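You operate a simulated robot arm through the tools that you are given. There is no shell and no other tool. Be economical: measure what you need, move in short steps, check, and stop when the job is done.

Carry out the task below with a simulated robot arm. There is one attempt and no reset: what you move stays moved.

TASK
Put the teal template on the grinder side of the island bench away in the wooden tray.
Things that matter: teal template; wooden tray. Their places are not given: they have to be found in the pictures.

It is judged by the outcome, as a careful person would: the job done as asked, and still so three seconds after it is handed in. It fails if anything else is knocked over, pushed out of place, dropped, spilled or broken.

THE ROBOT
A 7-joint arm with a two-finger parallel gripper, fixed in place. Base frame: the origin is at the foot of the arm, x ahead of it, y to its left, z up; the work surface is at about z = 0.9. Lengths are in m, angles in rad, forces in N, time in s.
With the tool pointing down near the work surface it reaches from about 0.24 to 0.68 m from the base axis. Its first joint turns from -1.152 to 1.152 rad. Payload 2.4 kg.
Tool frame: the origin (TCP) lies between the finger pads and is the grasp point; the fingertips stand 0.03 m ahead of it; z points along the fingers, y is the line along which they close. The gripper opens to 0.094 m. The fingers are 0.028 m wide and 0.01 m thick; the gripper's body (0.05 by 0.096 m) begins 0.055 m behind the TCP.
Orientation is told as [roll, pitch, yaw] about the base's x, y, z axes, in that order, counted from this pose: with the fingers straight down and closing along the base's y, the tool's x points along the base's -x, its y along +y and its z along -z.

THE INTERFACE
- The arm moves only by the tool move_arm. Its argument "commands" is one flat list of numbers, 7 for each row, row after row: the shift along the tool's x, y, z in units of 100 mm (1.0 is 100 mm), then the turn, a rotation vector about the tool's x, y, z in units of 180 degrees (1.0 is 180 degrees), then the opening in per cent of the stroke, from 0 (shut) to 100 (fully open). In form: [dx, dy, dz, ax, ay, az, fingers, dx, dy, dz, ax, ay, az, fingers, ...]. A call has 1 to 10 rows; each row is the pose to reach, as a shift and turn from the pose commanded when the call began, along the tool's axes at that moment. A call with a number of a shift or a turn outside -1 to 1 is refused whole. A row lasts 0.2 s, in which the tool goes at most 0.05 m and 0.15 rad; a call with a longer step from one row to the next is refused whole, and so is a gripper value outside its range. A pose out of reach is approached as far as the arm can. The call stops where the force on the tool passes 40 N (or 10 N more than at its start, if that is more) or the arm is blocked; 0.2 s more then pass. The fingers move at their own pace (about 0.153 m/s each) and stop on an object; they squeeze with about 44 N. The grip force told is the motor's: it shows also when the fingers shut on nothing. Time passes only in rows, and 0.2 s behind the last, so rows that repeat a pose let the fingers close. It gives the time, the measured TCP pose, the force on the tool (base axes), the opening and the grip force at its end, in the units of the frame above (readings bear some noise).
- Cameras (640 x 400 px; columns grow to the right, rows downward): "scene" is fixed at [0.0468, 0.4879, 1.437]; the picture's right is [-0.60, -0.80, 0.00], its down [-0.49, 0.37, -0.79] and it looks along [0.63, -0.48, -0.61] (base axes); focal length 349 px, centre (320, 200). "wrist" rides on the gripper at [-0.037, 0, -0.058] in the tool frame; the picture's right is [0.00, -1.00, 0.00], its down [0.97, 0.00, -0.24] and it looks along [0.24, 0.00, 0.97] (tool axes); focal length 218 px, centre (320, 200).
- get_image(camera): a new picture of that camera. No time passes.
- locate(camera, pixels): for up to 12 pixels [column, row] of the newest picture of that camera ("zoom" is the newest enlarged one), the place [x, y, z] in the base frame of the surface seen there, good to about 0.002 m. No time passes.
- enlarge(camera, box): a new picture of the part [left, top, right, bottom] of that camera's present view, enlarged. No time passes.
- hand_in(): hands the job in; it is judged then, once.

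Work in short steps. Measure before you move; look again where a grasp or a placing could have gone wrong, and mend it. You have 60 turns and 30 pictures in all, the two below and enlarged ones among them. Open the gripper and draw the arm clear of the work before you hand the job in, unless the task says otherwise; then end with one line.

The tools are called after "Request:" by a JSON object that holds its "api" and its "payload". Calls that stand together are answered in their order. move_arm: Moves the arm, as the interface text tells. Its arguments: {"type":"object","properties":{"commands":{"type":"array"}},"required":["commands"]} The other tools are called the same way: get_image (camera) takes a picture; locate (camera, pixels) gives the place of the surface under pixels of a picture; enlarge (camera, box) takes an enlarged picture of a part of a camera's view; hand_in () hands the job in.

At the start:

```text
t: 0.0
position: [0.3808, 0.1638, 1.144]
tcp_rot: [0.0, 0.0, 0.0]
ft_force: [-0.8, 0.0, -0.4]
finger_gap: 0.0941
grasp_force: 0.1
```

scene: 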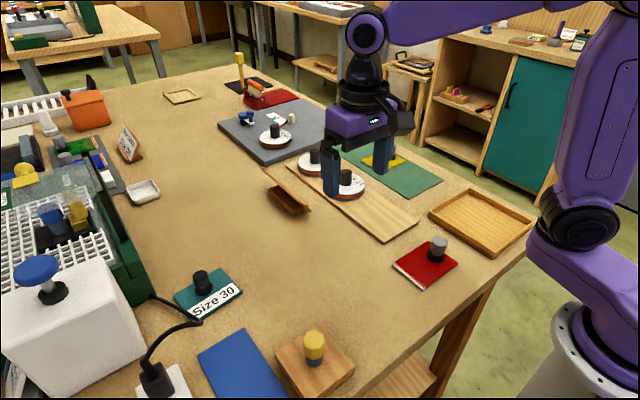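
wrist: 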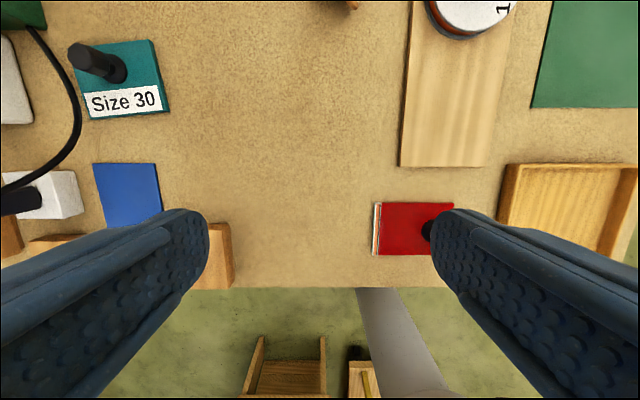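

The teal "Size 30" template appears at scene (207,292), and a wooden tray at (482,222). I'll look closer and measure both.

Request:
{"api": "enlarge", "payload": {"camera": "scene", "box": [140, 240, 300, 340]}}

Request:
{"api": "enlarge", "payload": {"camera": "scene", "box": [200, 50, 540, 262]}}

Request:
{"api": "locate", "payload": {"camera": "scene", "pixels": [[202, 272], [202, 290], [174, 293], [222, 268], [242, 291], [195, 319], [430, 211], [470, 190], [534, 225], [495, 257], [482, 222], [160, 300]]}}

Request:
{"api": "locate", "payload": {"camera": "wrist", "pixels": [[84, 55], [154, 40], [170, 110], [90, 120], [117, 70], [80, 50], [507, 165], [635, 165], [500, 222], [570, 200], [80, 120], [155, 60]]}}

```text
4.00 times, centred on (220, 290) of scene
```

zoom: 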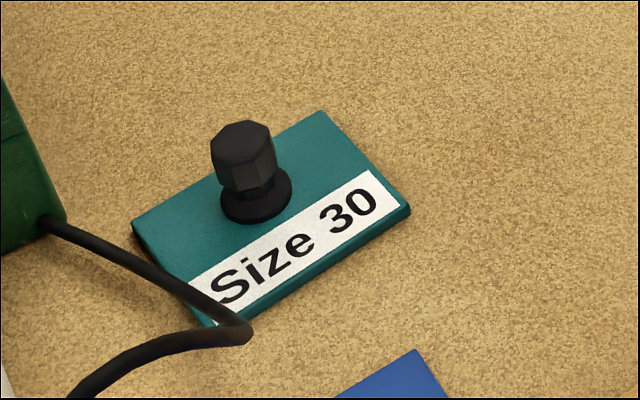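

```text
1.88 times, centred on (370, 156) of scene
```

zoom: 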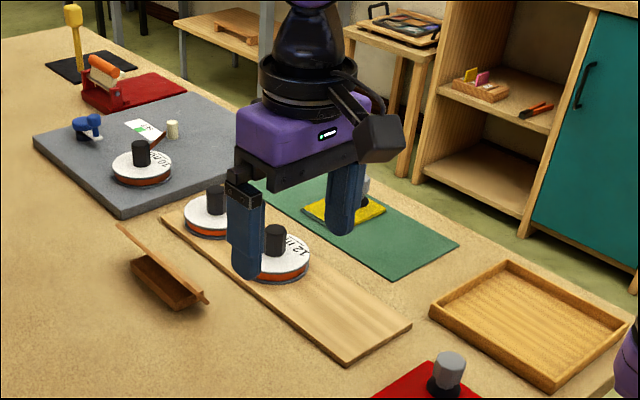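

```text
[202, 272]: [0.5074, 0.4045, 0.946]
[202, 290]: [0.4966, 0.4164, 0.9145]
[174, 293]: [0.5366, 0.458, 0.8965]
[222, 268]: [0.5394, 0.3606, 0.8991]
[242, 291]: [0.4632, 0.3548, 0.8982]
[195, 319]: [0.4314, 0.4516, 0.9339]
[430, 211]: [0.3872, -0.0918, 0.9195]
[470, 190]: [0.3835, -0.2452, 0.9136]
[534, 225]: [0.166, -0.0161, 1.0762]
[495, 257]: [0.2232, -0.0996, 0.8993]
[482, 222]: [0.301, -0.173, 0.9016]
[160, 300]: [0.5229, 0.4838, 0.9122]
```

```text
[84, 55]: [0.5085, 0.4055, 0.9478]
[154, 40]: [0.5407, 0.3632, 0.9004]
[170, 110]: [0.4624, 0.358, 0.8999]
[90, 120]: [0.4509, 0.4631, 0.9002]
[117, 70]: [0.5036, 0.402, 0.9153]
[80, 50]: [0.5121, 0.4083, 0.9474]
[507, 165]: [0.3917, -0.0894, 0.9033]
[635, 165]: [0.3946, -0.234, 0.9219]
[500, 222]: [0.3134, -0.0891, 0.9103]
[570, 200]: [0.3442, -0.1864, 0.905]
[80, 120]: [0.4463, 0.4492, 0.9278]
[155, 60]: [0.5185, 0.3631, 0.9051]
```

Only one teal template is visible. A cable runs near its corner, so I'll measure the cable's height and the tray's extents.

Request:
{"api": "locate", "payload": {"camera": "scene", "pixels": [[155, 296], [166, 300], [178, 306], [188, 313], [200, 323], [180, 326], [152, 345], [240, 293], [198, 319], [190, 320], [203, 276], [204, 294]]}}

Request:
{"api": "locate", "payload": {"camera": "wrist", "pixels": [[40, 40], [60, 70], [75, 100], [80, 125], [70, 150], [40, 180], [100, 60], [113, 66], [122, 68], [497, 215], [510, 175], [625, 180]]}}

Request:
{"api": "locate", "payload": {"camera": "scene", "pixels": [[429, 209], [432, 207], [471, 189], [480, 192], [527, 218], [533, 222], [490, 254], [495, 249], [515, 240], [460, 232], [442, 212], [485, 235]]}}

```text
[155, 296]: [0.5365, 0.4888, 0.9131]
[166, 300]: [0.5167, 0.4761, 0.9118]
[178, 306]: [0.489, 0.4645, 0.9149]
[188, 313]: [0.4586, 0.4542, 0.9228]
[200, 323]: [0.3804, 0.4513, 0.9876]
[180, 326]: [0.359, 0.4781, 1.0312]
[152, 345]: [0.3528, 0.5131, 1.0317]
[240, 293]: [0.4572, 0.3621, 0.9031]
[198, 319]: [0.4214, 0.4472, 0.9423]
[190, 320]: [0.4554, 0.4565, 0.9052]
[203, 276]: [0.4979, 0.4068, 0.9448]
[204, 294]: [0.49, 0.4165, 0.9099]
```

```text
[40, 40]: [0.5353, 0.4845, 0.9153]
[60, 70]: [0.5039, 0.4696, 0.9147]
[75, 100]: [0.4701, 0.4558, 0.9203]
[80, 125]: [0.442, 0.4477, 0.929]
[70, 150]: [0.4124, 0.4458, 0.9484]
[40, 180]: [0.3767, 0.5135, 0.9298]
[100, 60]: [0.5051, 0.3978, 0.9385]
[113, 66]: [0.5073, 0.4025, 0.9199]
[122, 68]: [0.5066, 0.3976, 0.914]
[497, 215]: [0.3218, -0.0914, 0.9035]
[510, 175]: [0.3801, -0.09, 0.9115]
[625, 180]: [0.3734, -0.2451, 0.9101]
```

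```text
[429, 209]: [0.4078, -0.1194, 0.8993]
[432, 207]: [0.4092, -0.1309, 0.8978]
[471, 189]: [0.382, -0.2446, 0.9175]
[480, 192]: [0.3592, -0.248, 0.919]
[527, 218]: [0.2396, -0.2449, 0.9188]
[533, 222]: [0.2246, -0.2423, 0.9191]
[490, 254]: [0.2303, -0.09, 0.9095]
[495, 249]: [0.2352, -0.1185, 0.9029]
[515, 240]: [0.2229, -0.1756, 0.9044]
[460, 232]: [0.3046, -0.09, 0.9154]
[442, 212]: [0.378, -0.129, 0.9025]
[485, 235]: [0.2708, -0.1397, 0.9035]
```

The cable (z≈0.915–0.93, y≈0.45–0.48) hangs just over the template's near-left corner, so I must slide it toward -y before lifting. I'll approach above the knob at about (0.505, 0.402) with the gripper half open.

Request:
{"api": "move_arm", "payload": {"commands": [-0.2, 0.33, 0.0, 0, 0, 0, 60, -0.4, 0.66, 0.1, 0, 0, 0, 50, -0.6, 1.0, 0.2, 0, 0, 0, 50]}}

Request:
{"api": "move_arm", "payload": {"commands": [-0.16, 0.36, 0.0, 0, 0, 0, 50, -0.33, 0.7, 0.1, 0, 0, 0, 50, -0.46, 0.98, 0.2, 0, 0, 0, 50]}}

Request:
{"api": "get_image", "payload": {"camera": "wrist"}}

Request:
{"api": "get_image", "payload": {"camera": "scene"}}

```text
t: 0.8
position: [0.4407, 0.264, 1.1223]
tcp_rot: [-0.001, -0.002, -0.001]
ft_force: [0.2, -0.1, 0.3]
finger_gap: 0.0472
grasp_force: 0.0
```

```text
t: 1.6
position: [0.4872, 0.3617, 1.1021]
tcp_rot: [-0.001, 0.001, -0.001]
ft_force: [-0.4, 0.5, 0.3]
finger_gap: 0.047
grasp_force: 0.1
```

```text
25 pictures are left
```

wrist: 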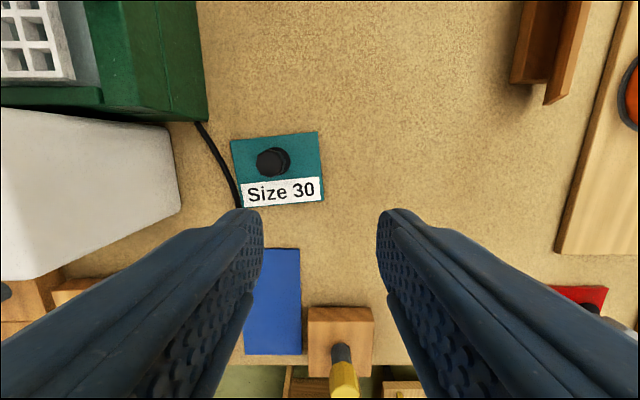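

```text
24 pictures are left
```

scene: 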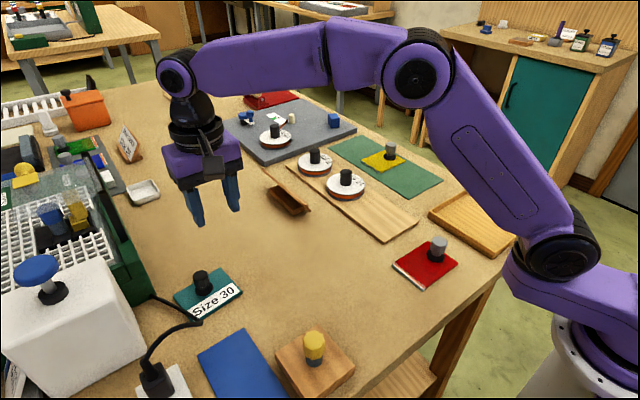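

Good view: template corners around (231,141), (316,132), (323,200), (243,208), with the knob at (272,161). The machine and the white box are close by, so I'll measure those too.

Request:
{"api": "locate", "payload": {"camera": "wrist", "pixels": [[232, 142], [315, 133], [322, 200], [244, 207], [264, 162], [268, 162], [284, 160], [288, 158], [238, 203], [205, 115], [178, 200], [170, 120]]}}

Request:
{"api": "enlarge", "payload": {"camera": "wrist", "box": [180, 110, 340, 210]}}

```text
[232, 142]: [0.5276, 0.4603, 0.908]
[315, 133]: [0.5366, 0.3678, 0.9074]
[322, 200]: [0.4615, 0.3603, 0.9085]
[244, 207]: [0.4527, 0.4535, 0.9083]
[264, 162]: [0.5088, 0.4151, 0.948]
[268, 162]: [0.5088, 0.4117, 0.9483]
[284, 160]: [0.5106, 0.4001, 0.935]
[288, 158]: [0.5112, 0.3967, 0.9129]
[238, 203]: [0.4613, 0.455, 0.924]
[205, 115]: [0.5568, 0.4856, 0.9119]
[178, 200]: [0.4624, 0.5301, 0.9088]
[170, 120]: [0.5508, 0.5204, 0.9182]
```

```text
4.00 times, centred on (260, 160) of wrist
```

zoom: 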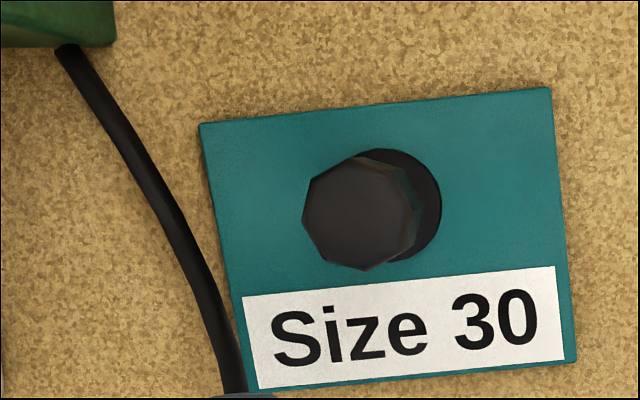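

I'll locate the knob's top centre and edges in the zoom.

Request:
{"api": "locate", "payload": {"camera": "zoom", "pixels": [[360, 212], [308, 208], [405, 215], [355, 165], [362, 264], [430, 215], [240, 380], [200, 280], [150, 180], [222, 330], [80, 70], [110, 10]]}}

```text
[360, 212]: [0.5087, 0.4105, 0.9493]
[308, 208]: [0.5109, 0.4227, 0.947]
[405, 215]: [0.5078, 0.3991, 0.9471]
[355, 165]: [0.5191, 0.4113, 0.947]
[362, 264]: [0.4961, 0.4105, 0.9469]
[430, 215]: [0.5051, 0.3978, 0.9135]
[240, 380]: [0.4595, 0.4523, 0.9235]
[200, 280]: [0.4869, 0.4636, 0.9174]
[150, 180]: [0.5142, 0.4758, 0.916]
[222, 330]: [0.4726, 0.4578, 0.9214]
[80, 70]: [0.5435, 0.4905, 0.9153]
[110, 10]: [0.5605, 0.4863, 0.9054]
```

Knob centre is (0.508, 0.411), top z≈0.948, about 24 mm wide. I'll move directly above it and look at its facets.

Request:
{"api": "move_arm", "payload": {"commands": [-0.1, 0.25, 0.2, 0, 0, 0, 50, -0.208, 0.493, 0.5, 0, 0, 0, 50, -0.208, 0.493, 0.7, 0, 0, 0, 50]}}

Request:
{"api": "enlarge", "payload": {"camera": "wrist", "box": [200, 150, 440, 300]}}

```text
t: 2.4
position: [0.5052, 0.4115, 1.0335]
tcp_rot: [0.002, 0.001, 0.0]
ft_force: [0.7, 0.1, 0.2]
finger_gap: 0.047
grasp_force: 0.1
```

```text
2.67 times, centred on (320, 225) of wrist
```

zoom: 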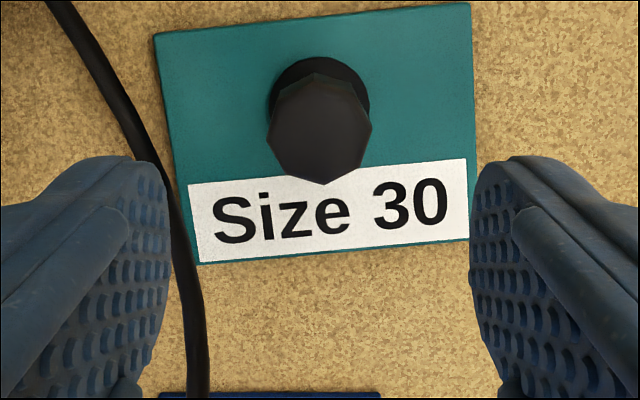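

The octagon's vertices lie along y, so I'll turn about 19° to grip the flats, then descend partway.

Request:
{"api": "move_arm", "payload": {"commands": [0, 0, 0, 0, 0, 0.035, 50, 0, 0, 0.1, 0, 0, 0.07, 50, 0, 0, 0.3, 0, 0, 0.105, 50, 0, 0, 0.45, 0, 0, 0.105, 50, 0, 0, 0.45, 0, 0, 0.105, 50]}}

Request:
{"api": "get_image", "payload": {"camera": "wrist"}}

Request:
{"api": "enlarge", "payload": {"camera": "scene", "box": [120, 200, 320, 325]}}

```text
t: 3.6
position: [0.5074, 0.4101, 0.9875]
tcp_rot: [0.0, -0.001, -0.331]
ft_force: [-0.3, 0.3, 0.5]
finger_gap: 0.0467
grasp_force: 0.0
```

```text
21 pictures are left
```

wrist: 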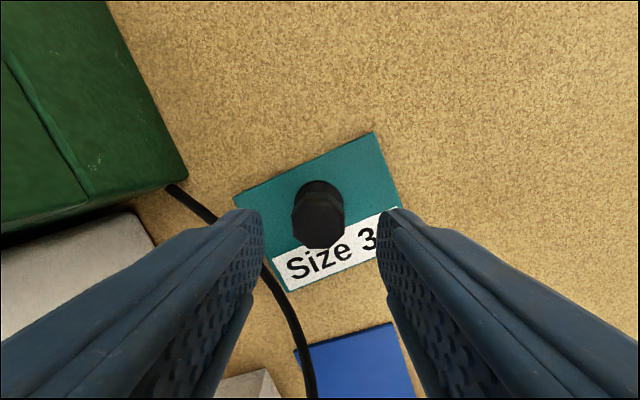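

```text
3.20 times, centred on (220, 262) of scene
```

zoom: 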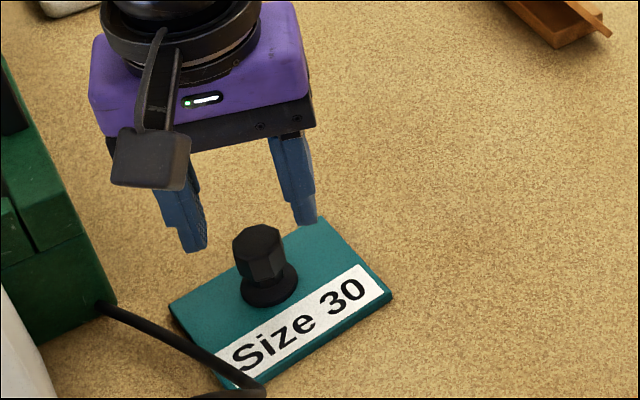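

The knob is centred between the fingers. I'll descend 42 mm and close.

Request:
{"api": "move_arm", "payload": {"commands": [0, 0, 0.2, 0, 0, 0, 50, 0, 0, 0.35, 0, 0, 0, 50, 0, 0, 0.42, 0, 0, 0, 50, 0, 0, 0.42, 0, 0, 0, 40, 0, 0, 0.42, 0, 0, 0, 15, 0, 0, 0.42, 0, 0, 0, 5, 0, 0, 0.42, 0, 0, 0, 5]}}

Request:
{"api": "enlarge", "payload": {"camera": "scene", "box": [120, 220, 320, 345]}}

```text
t: 5.2
position: [0.5078, 0.4109, 0.9459]
tcp_rot: [-0.001, 0.0, -0.33]
ft_force: [-0.5, -0.4, 0.1]
finger_gap: 0.0266
grasp_force: 44.0
```

```text
3.20 times, centred on (220, 282) of scene
```

zoom: 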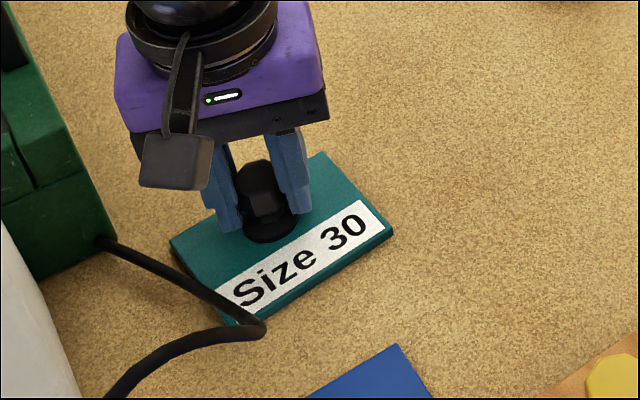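

The grip holds (gap 26.6 mm, 44 N). I'll lift only 3 mm, slide 60 mm toward -y out from under the cable, then raise.

Request:
{"api": "move_arm", "payload": {"commands": [0, 0, -0.03, 0, 0, 0, 5, -0.05, -0.14, -0.03, 0, 0, 0, 5, -0.1, -0.28, -0.03, 0, 0, 0, 5, -0.15, -0.43, -0.03, 0, 0, 0, 5, -0.194, -0.568, -0.03, 0, 0, 0, 5]}}

Request:
{"api": "enlarge", "payload": {"camera": "scene", "box": [120, 220, 320, 345]}}

```text
t: 6.4
position: [0.5073, 0.35, 0.9487]
tcp_rot: [-0.002, -0.001, -0.331]
ft_force: [-0.2, 1.0, -0.8]
finger_gap: 0.0265
grasp_force: 43.8
```

```text
3.20 times, centred on (220, 282) of scene
```

zoom: 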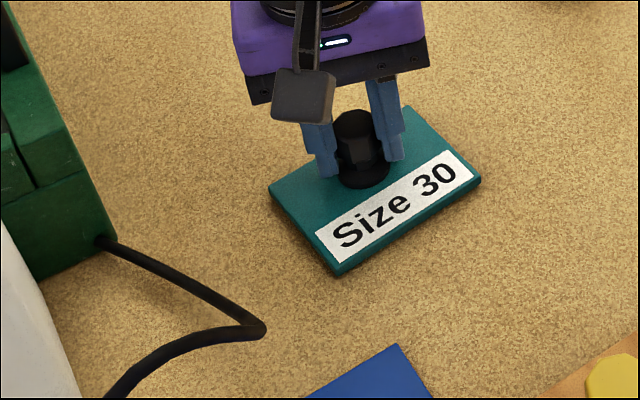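

Clear of the cable. Now lift 100 mm and begin the traverse (tool -y points straight at the tray).

Request:
{"api": "move_arm", "payload": {"commands": [0, 0, -0.2, 0, 0, 0, 5, 0, 0, -0.5, 0, 0, 0, 5, 0, 0, -0.8, 0, 0, 0, 5, 0, 0, -1.0, 0, 0, 0, 5]}}

Request:
{"api": "move_arm", "payload": {"commands": [0, -0.2, -0.1, 0, 0, 0, 5, 0, -0.5, -0.3, 0, 0, 0, 5, 0, -0.8, -0.4, 0, 0, 0, 5, 0, -1.0, -0.4, 0, 0, 0, 5]}}

Request:
{"api": "move_arm", "payload": {"commands": [0, -0.3, 0, 0, 0, 0, 5, 0, -0.65, 0, 0, 0, 0, 5, 0, -1.0, 0, 0, 0, 0, 5]}}

Request:
{"api": "get_image", "payload": {"camera": "scene"}}

```text
t: 7.4
position: [0.5066, 0.351, 1.0496]
tcp_rot: [0.001, 0.002, -0.331]
ft_force: [0.3, -0.9, -0.7]
finger_gap: 0.0264
grasp_force: 43.6
```

```text
t: 8.4
position: [0.4754, 0.2548, 1.0888]
tcp_rot: [0.0, -0.001, -0.329]
ft_force: [0.0, -0.4, -1.1]
finger_gap: 0.0266
grasp_force: 43.7
```

```text
t: 9.2
position: [0.4437, 0.1618, 1.0889]
tcp_rot: [0.001, 0.0, -0.33]
ft_force: [-0.5, -0.1, -0.5]
finger_gap: 0.0265
grasp_force: 43.7
```

```text
17 pictures are left
```

scene: 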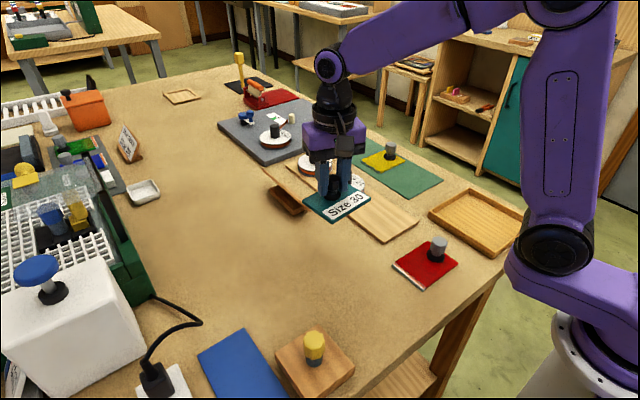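

The template is held level and high above the bench. I'll continue to the tray and take another view of it.

Request:
{"api": "move_arm", "payload": {"commands": [0, -0.3, 0, 0, 0, 0, 5, 0, -0.65, 0, 0, 0, 0, 5, 0, -1.0, 0, 0, 0, 0, 5]}}

Request:
{"api": "move_arm", "payload": {"commands": [0, -0.3, 0, 0, 0, 0, 5, 0, -0.65, 0, 0, 0, 0, 5, 0, -1.0, 0, 0, 0, 0, 5]}}

Request:
{"api": "move_arm", "payload": {"commands": [0, -0.3, 0, 0, 0, 0, 5, 0, -0.65, 0, 0, 0, 0, 5, 0, -1.0, 0, 0, 0, 0, 5, 0, -1.0, 0, 0, 0, 0.031, 5, 0, -1.0, 0, 0, 0, 0.031, 5]}}

Request:
{"api": "get_image", "payload": {"camera": "wrist"}}

Request:
{"api": "get_image", "payload": {"camera": "scene"}}

```text
t: 10.0
position: [0.4106, 0.0669, 1.09]
tcp_rot: [0.001, 0.001, -0.33]
ft_force: [-0.1, -0.9, 0.3]
finger_gap: 0.0267
grasp_force: 43.9
```

```text
t: 10.8
position: [0.3777, -0.0281, 1.0888]
tcp_rot: [0.001, 0.0, -0.328]
ft_force: [-0.7, -1.1, -0.3]
finger_gap: 0.0264
grasp_force: 44.2
```

```text
t: 12.0
position: [0.3451, -0.1221, 1.0883]
tcp_rot: [0.001, 0.001, -0.426]
ft_force: [0.6, 0.1, -0.6]
finger_gap: 0.0263
grasp_force: 43.9
```

```text
16 pictures are left
```

wrist: 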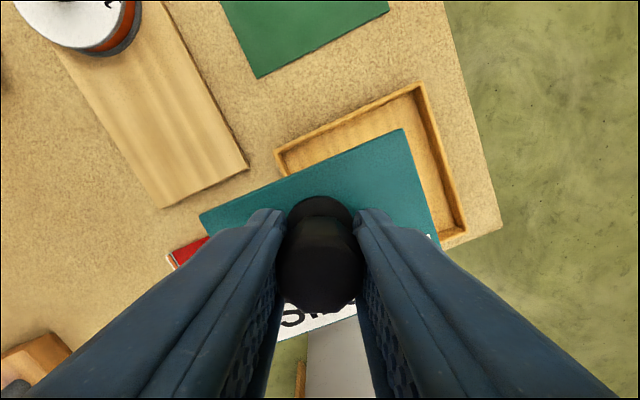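

```text
15 pictures are left
```

scene: 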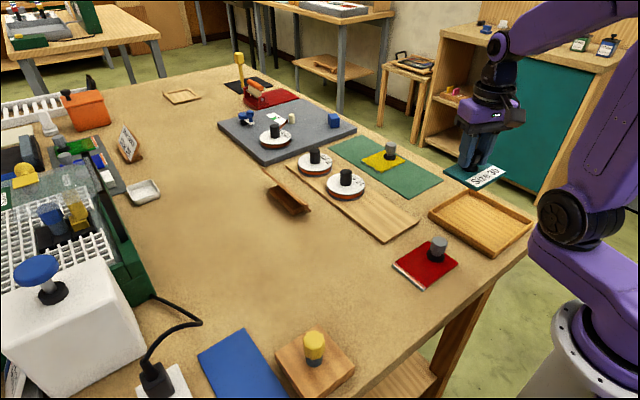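

The tray is unobstructed in the scene view; I'll measure its inner corners and the template edges.

Request:
{"api": "locate", "payload": {"camera": "scene", "pixels": [[430, 212], [470, 190], [534, 222], [494, 256], [440, 211], [472, 195], [524, 223], [495, 248], [482, 222], [494, 252], [529, 221], [464, 218]]}}

Request:
{"api": "locate", "payload": {"camera": "wrist", "pixels": [[200, 216], [403, 130], [438, 240], [300, 172], [276, 151], [418, 84], [465, 232], [283, 160], [413, 98], [455, 225], [455, 205], [350, 120]]}}

```text
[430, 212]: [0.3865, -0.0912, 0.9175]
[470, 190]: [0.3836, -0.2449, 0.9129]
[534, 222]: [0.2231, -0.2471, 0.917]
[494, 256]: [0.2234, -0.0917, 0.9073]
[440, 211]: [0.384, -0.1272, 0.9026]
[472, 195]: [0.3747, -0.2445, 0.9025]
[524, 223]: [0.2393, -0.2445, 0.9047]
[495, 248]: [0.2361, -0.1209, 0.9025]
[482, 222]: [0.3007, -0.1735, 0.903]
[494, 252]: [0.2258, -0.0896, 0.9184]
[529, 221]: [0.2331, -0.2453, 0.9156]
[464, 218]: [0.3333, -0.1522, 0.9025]
```

```text
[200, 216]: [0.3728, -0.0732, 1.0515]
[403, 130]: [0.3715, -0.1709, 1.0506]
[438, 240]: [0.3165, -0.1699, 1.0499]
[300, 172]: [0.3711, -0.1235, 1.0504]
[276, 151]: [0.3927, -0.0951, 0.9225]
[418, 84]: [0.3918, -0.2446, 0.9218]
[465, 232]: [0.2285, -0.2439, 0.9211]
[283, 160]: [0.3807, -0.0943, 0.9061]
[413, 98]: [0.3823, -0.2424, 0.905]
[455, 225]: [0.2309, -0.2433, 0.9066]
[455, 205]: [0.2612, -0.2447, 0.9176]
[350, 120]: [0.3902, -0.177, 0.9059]
```

Tray interior spans x 0.228–0.388, y −0.095 to −0.243; the template centre is 12 mm behind the TCP in x. I'll move to TCP (0.320, −0.169) and descend partway.

Request:
{"api": "move_arm", "payload": {"commands": [0.015, -0.27, 0, 0, 0, 0, 5, 0.033, -0.532, 0, 0, 0, 0, 5, 0.033, -0.532, 0.4, 0, 0, 0, 5, 0.033, -0.532, 0.8, 0, 0, 0, 5, 0.033, -0.532, 1.0, 0, 0, 0, 5, 0.033, -0.532, 1.0, 0, 0, 0, 5]}}

Request:
{"api": "get_image", "payload": {"camera": "wrist"}}

Request:
{"api": "enlarge", "payload": {"camera": "scene", "box": [400, 130, 560, 270]}}

```text
t: 13.4
position: [0.3207, -0.169, 0.988]
tcp_rot: [0.0, 0.002, -0.428]
ft_force: [-0.1, 0.1, -0.7]
finger_gap: 0.0267
grasp_force: 43.9
```

```text
14 pictures are left
```

wrist: 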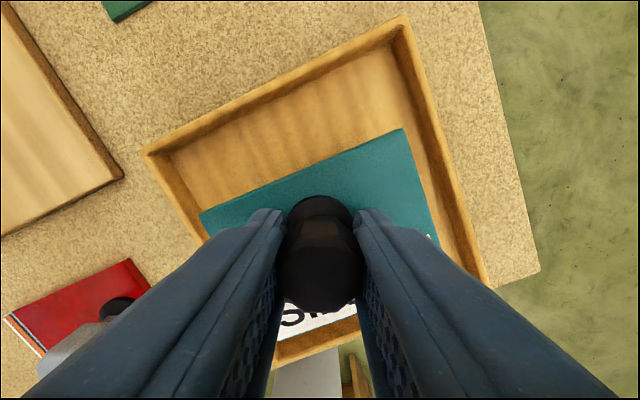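

```text
2.86 times, centred on (480, 200) of scene
```

zoom: 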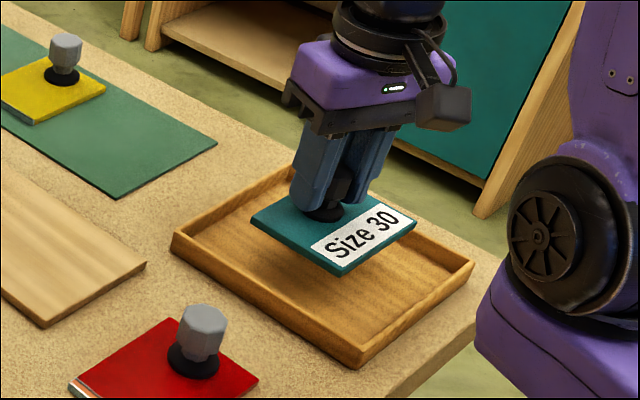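

Well centred over the tray. Lower the last 37 mm gently and check.

Request:
{"api": "move_arm", "payload": {"commands": [0, 0, 0.15, 0, 0, 0, 5, 0, 0, 0.27, 0, 0, 0, 5, 0, 0, 0.34, 0, 0, 0, 5, 0, 0, 0.37, 0, 0, 0, 5, 0, 0, 0.37, 0, 0, 0, 5]}}

Request:
{"api": "enlarge", "payload": {"camera": "scene", "box": [400, 130, 560, 270]}}

```text
t: 14.6
position: [0.3208, -0.1687, 0.9514]
tcp_rot: [-0.002, 0.0, -0.43]
ft_force: [0.8, -1.0, -0.8]
finger_gap: 0.0263
grasp_force: 44.3
```

```text
2.86 times, centred on (480, 200) of scene
```

zoom: 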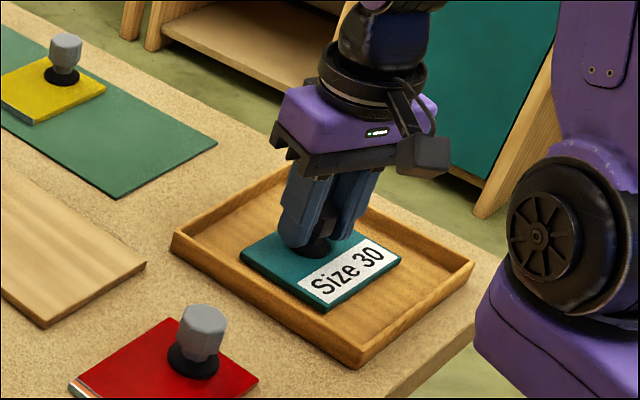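

The template is essentially at the tray floor with no contact force yet. I'll lower 1 mm more, open slowly to 55 %, and rise straight up.

Request:
{"api": "move_arm", "payload": {"commands": [0, 0, 0.01, 0, 0, 0, 5, 0, 0, 0.01, 0, 0, 0, 32, 0, 0, 0.01, 0, 0, 0, 45, 0, 0, 0.01, 0, 0, 0, 55, 0, 0, 0.01, 0, 0, 0, 55, 0, 0, -0.2, 0, 0, 0, 55, 0, 0, -0.5, 0, 0, 0, 55, 0, 0, -0.8, 0, 0, 0, 55, 0, 0, -1.0, 0, 0, 0, 55]}}

Request:
{"api": "get_image", "payload": {"camera": "scene"}}

Request:
{"api": "enlarge", "payload": {"camera": "scene", "box": [400, 130, 560, 270]}}

```text
t: 16.6
position: [0.3208, -0.1684, 1.0517]
tcp_rot: [0.001, 0.002, -0.427]
ft_force: [0.1, 0.0, 1.0]
finger_gap: 0.0515
grasp_force: 0.0
```

```text
11 pictures are left
```

scene: 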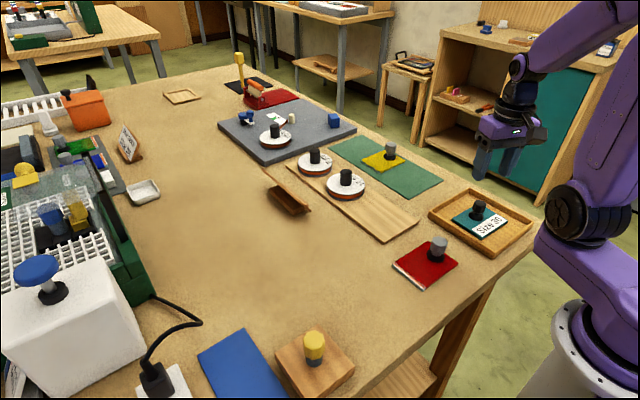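

```text
2.86 times, centred on (480, 200) of scene
```

zoom: 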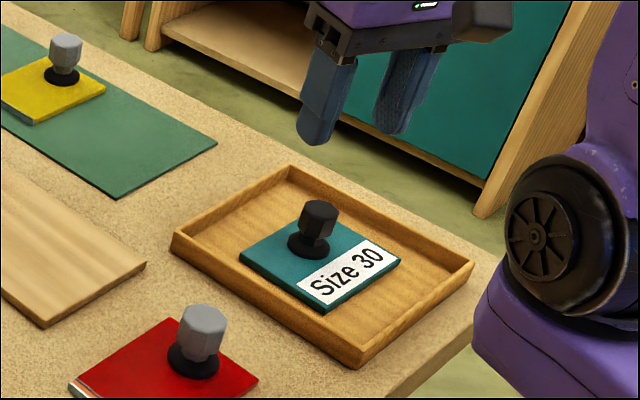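

The template lies flat in the tray and nothing else moved. I'll raise the arm further and hand in.

Request:
{"api": "move_arm", "payload": {"commands": [0, 0, -0.3, 0, 0, 0, 100, 0, 0, -0.6, 0, 0, 0, 100, 0, 0, -0.8, 0, 0, 0, 100]}}

Request:
{"api": "hand_in", "payload": {}}

```text
t: 17.4
position: [0.3205, -0.1703, 1.1307]
tcp_rot: [0.002, -0.001, -0.427]
ft_force: [0.1, -0.6, -0.5]
finger_gap: 0.094
grasp_force: 0.1
```

```text
The job is handed in.
```

The teal "Size 30" template is lying flat in the wooden tray, nothing else in the last picture had moved, and the arm is raised clear with the gripper open.
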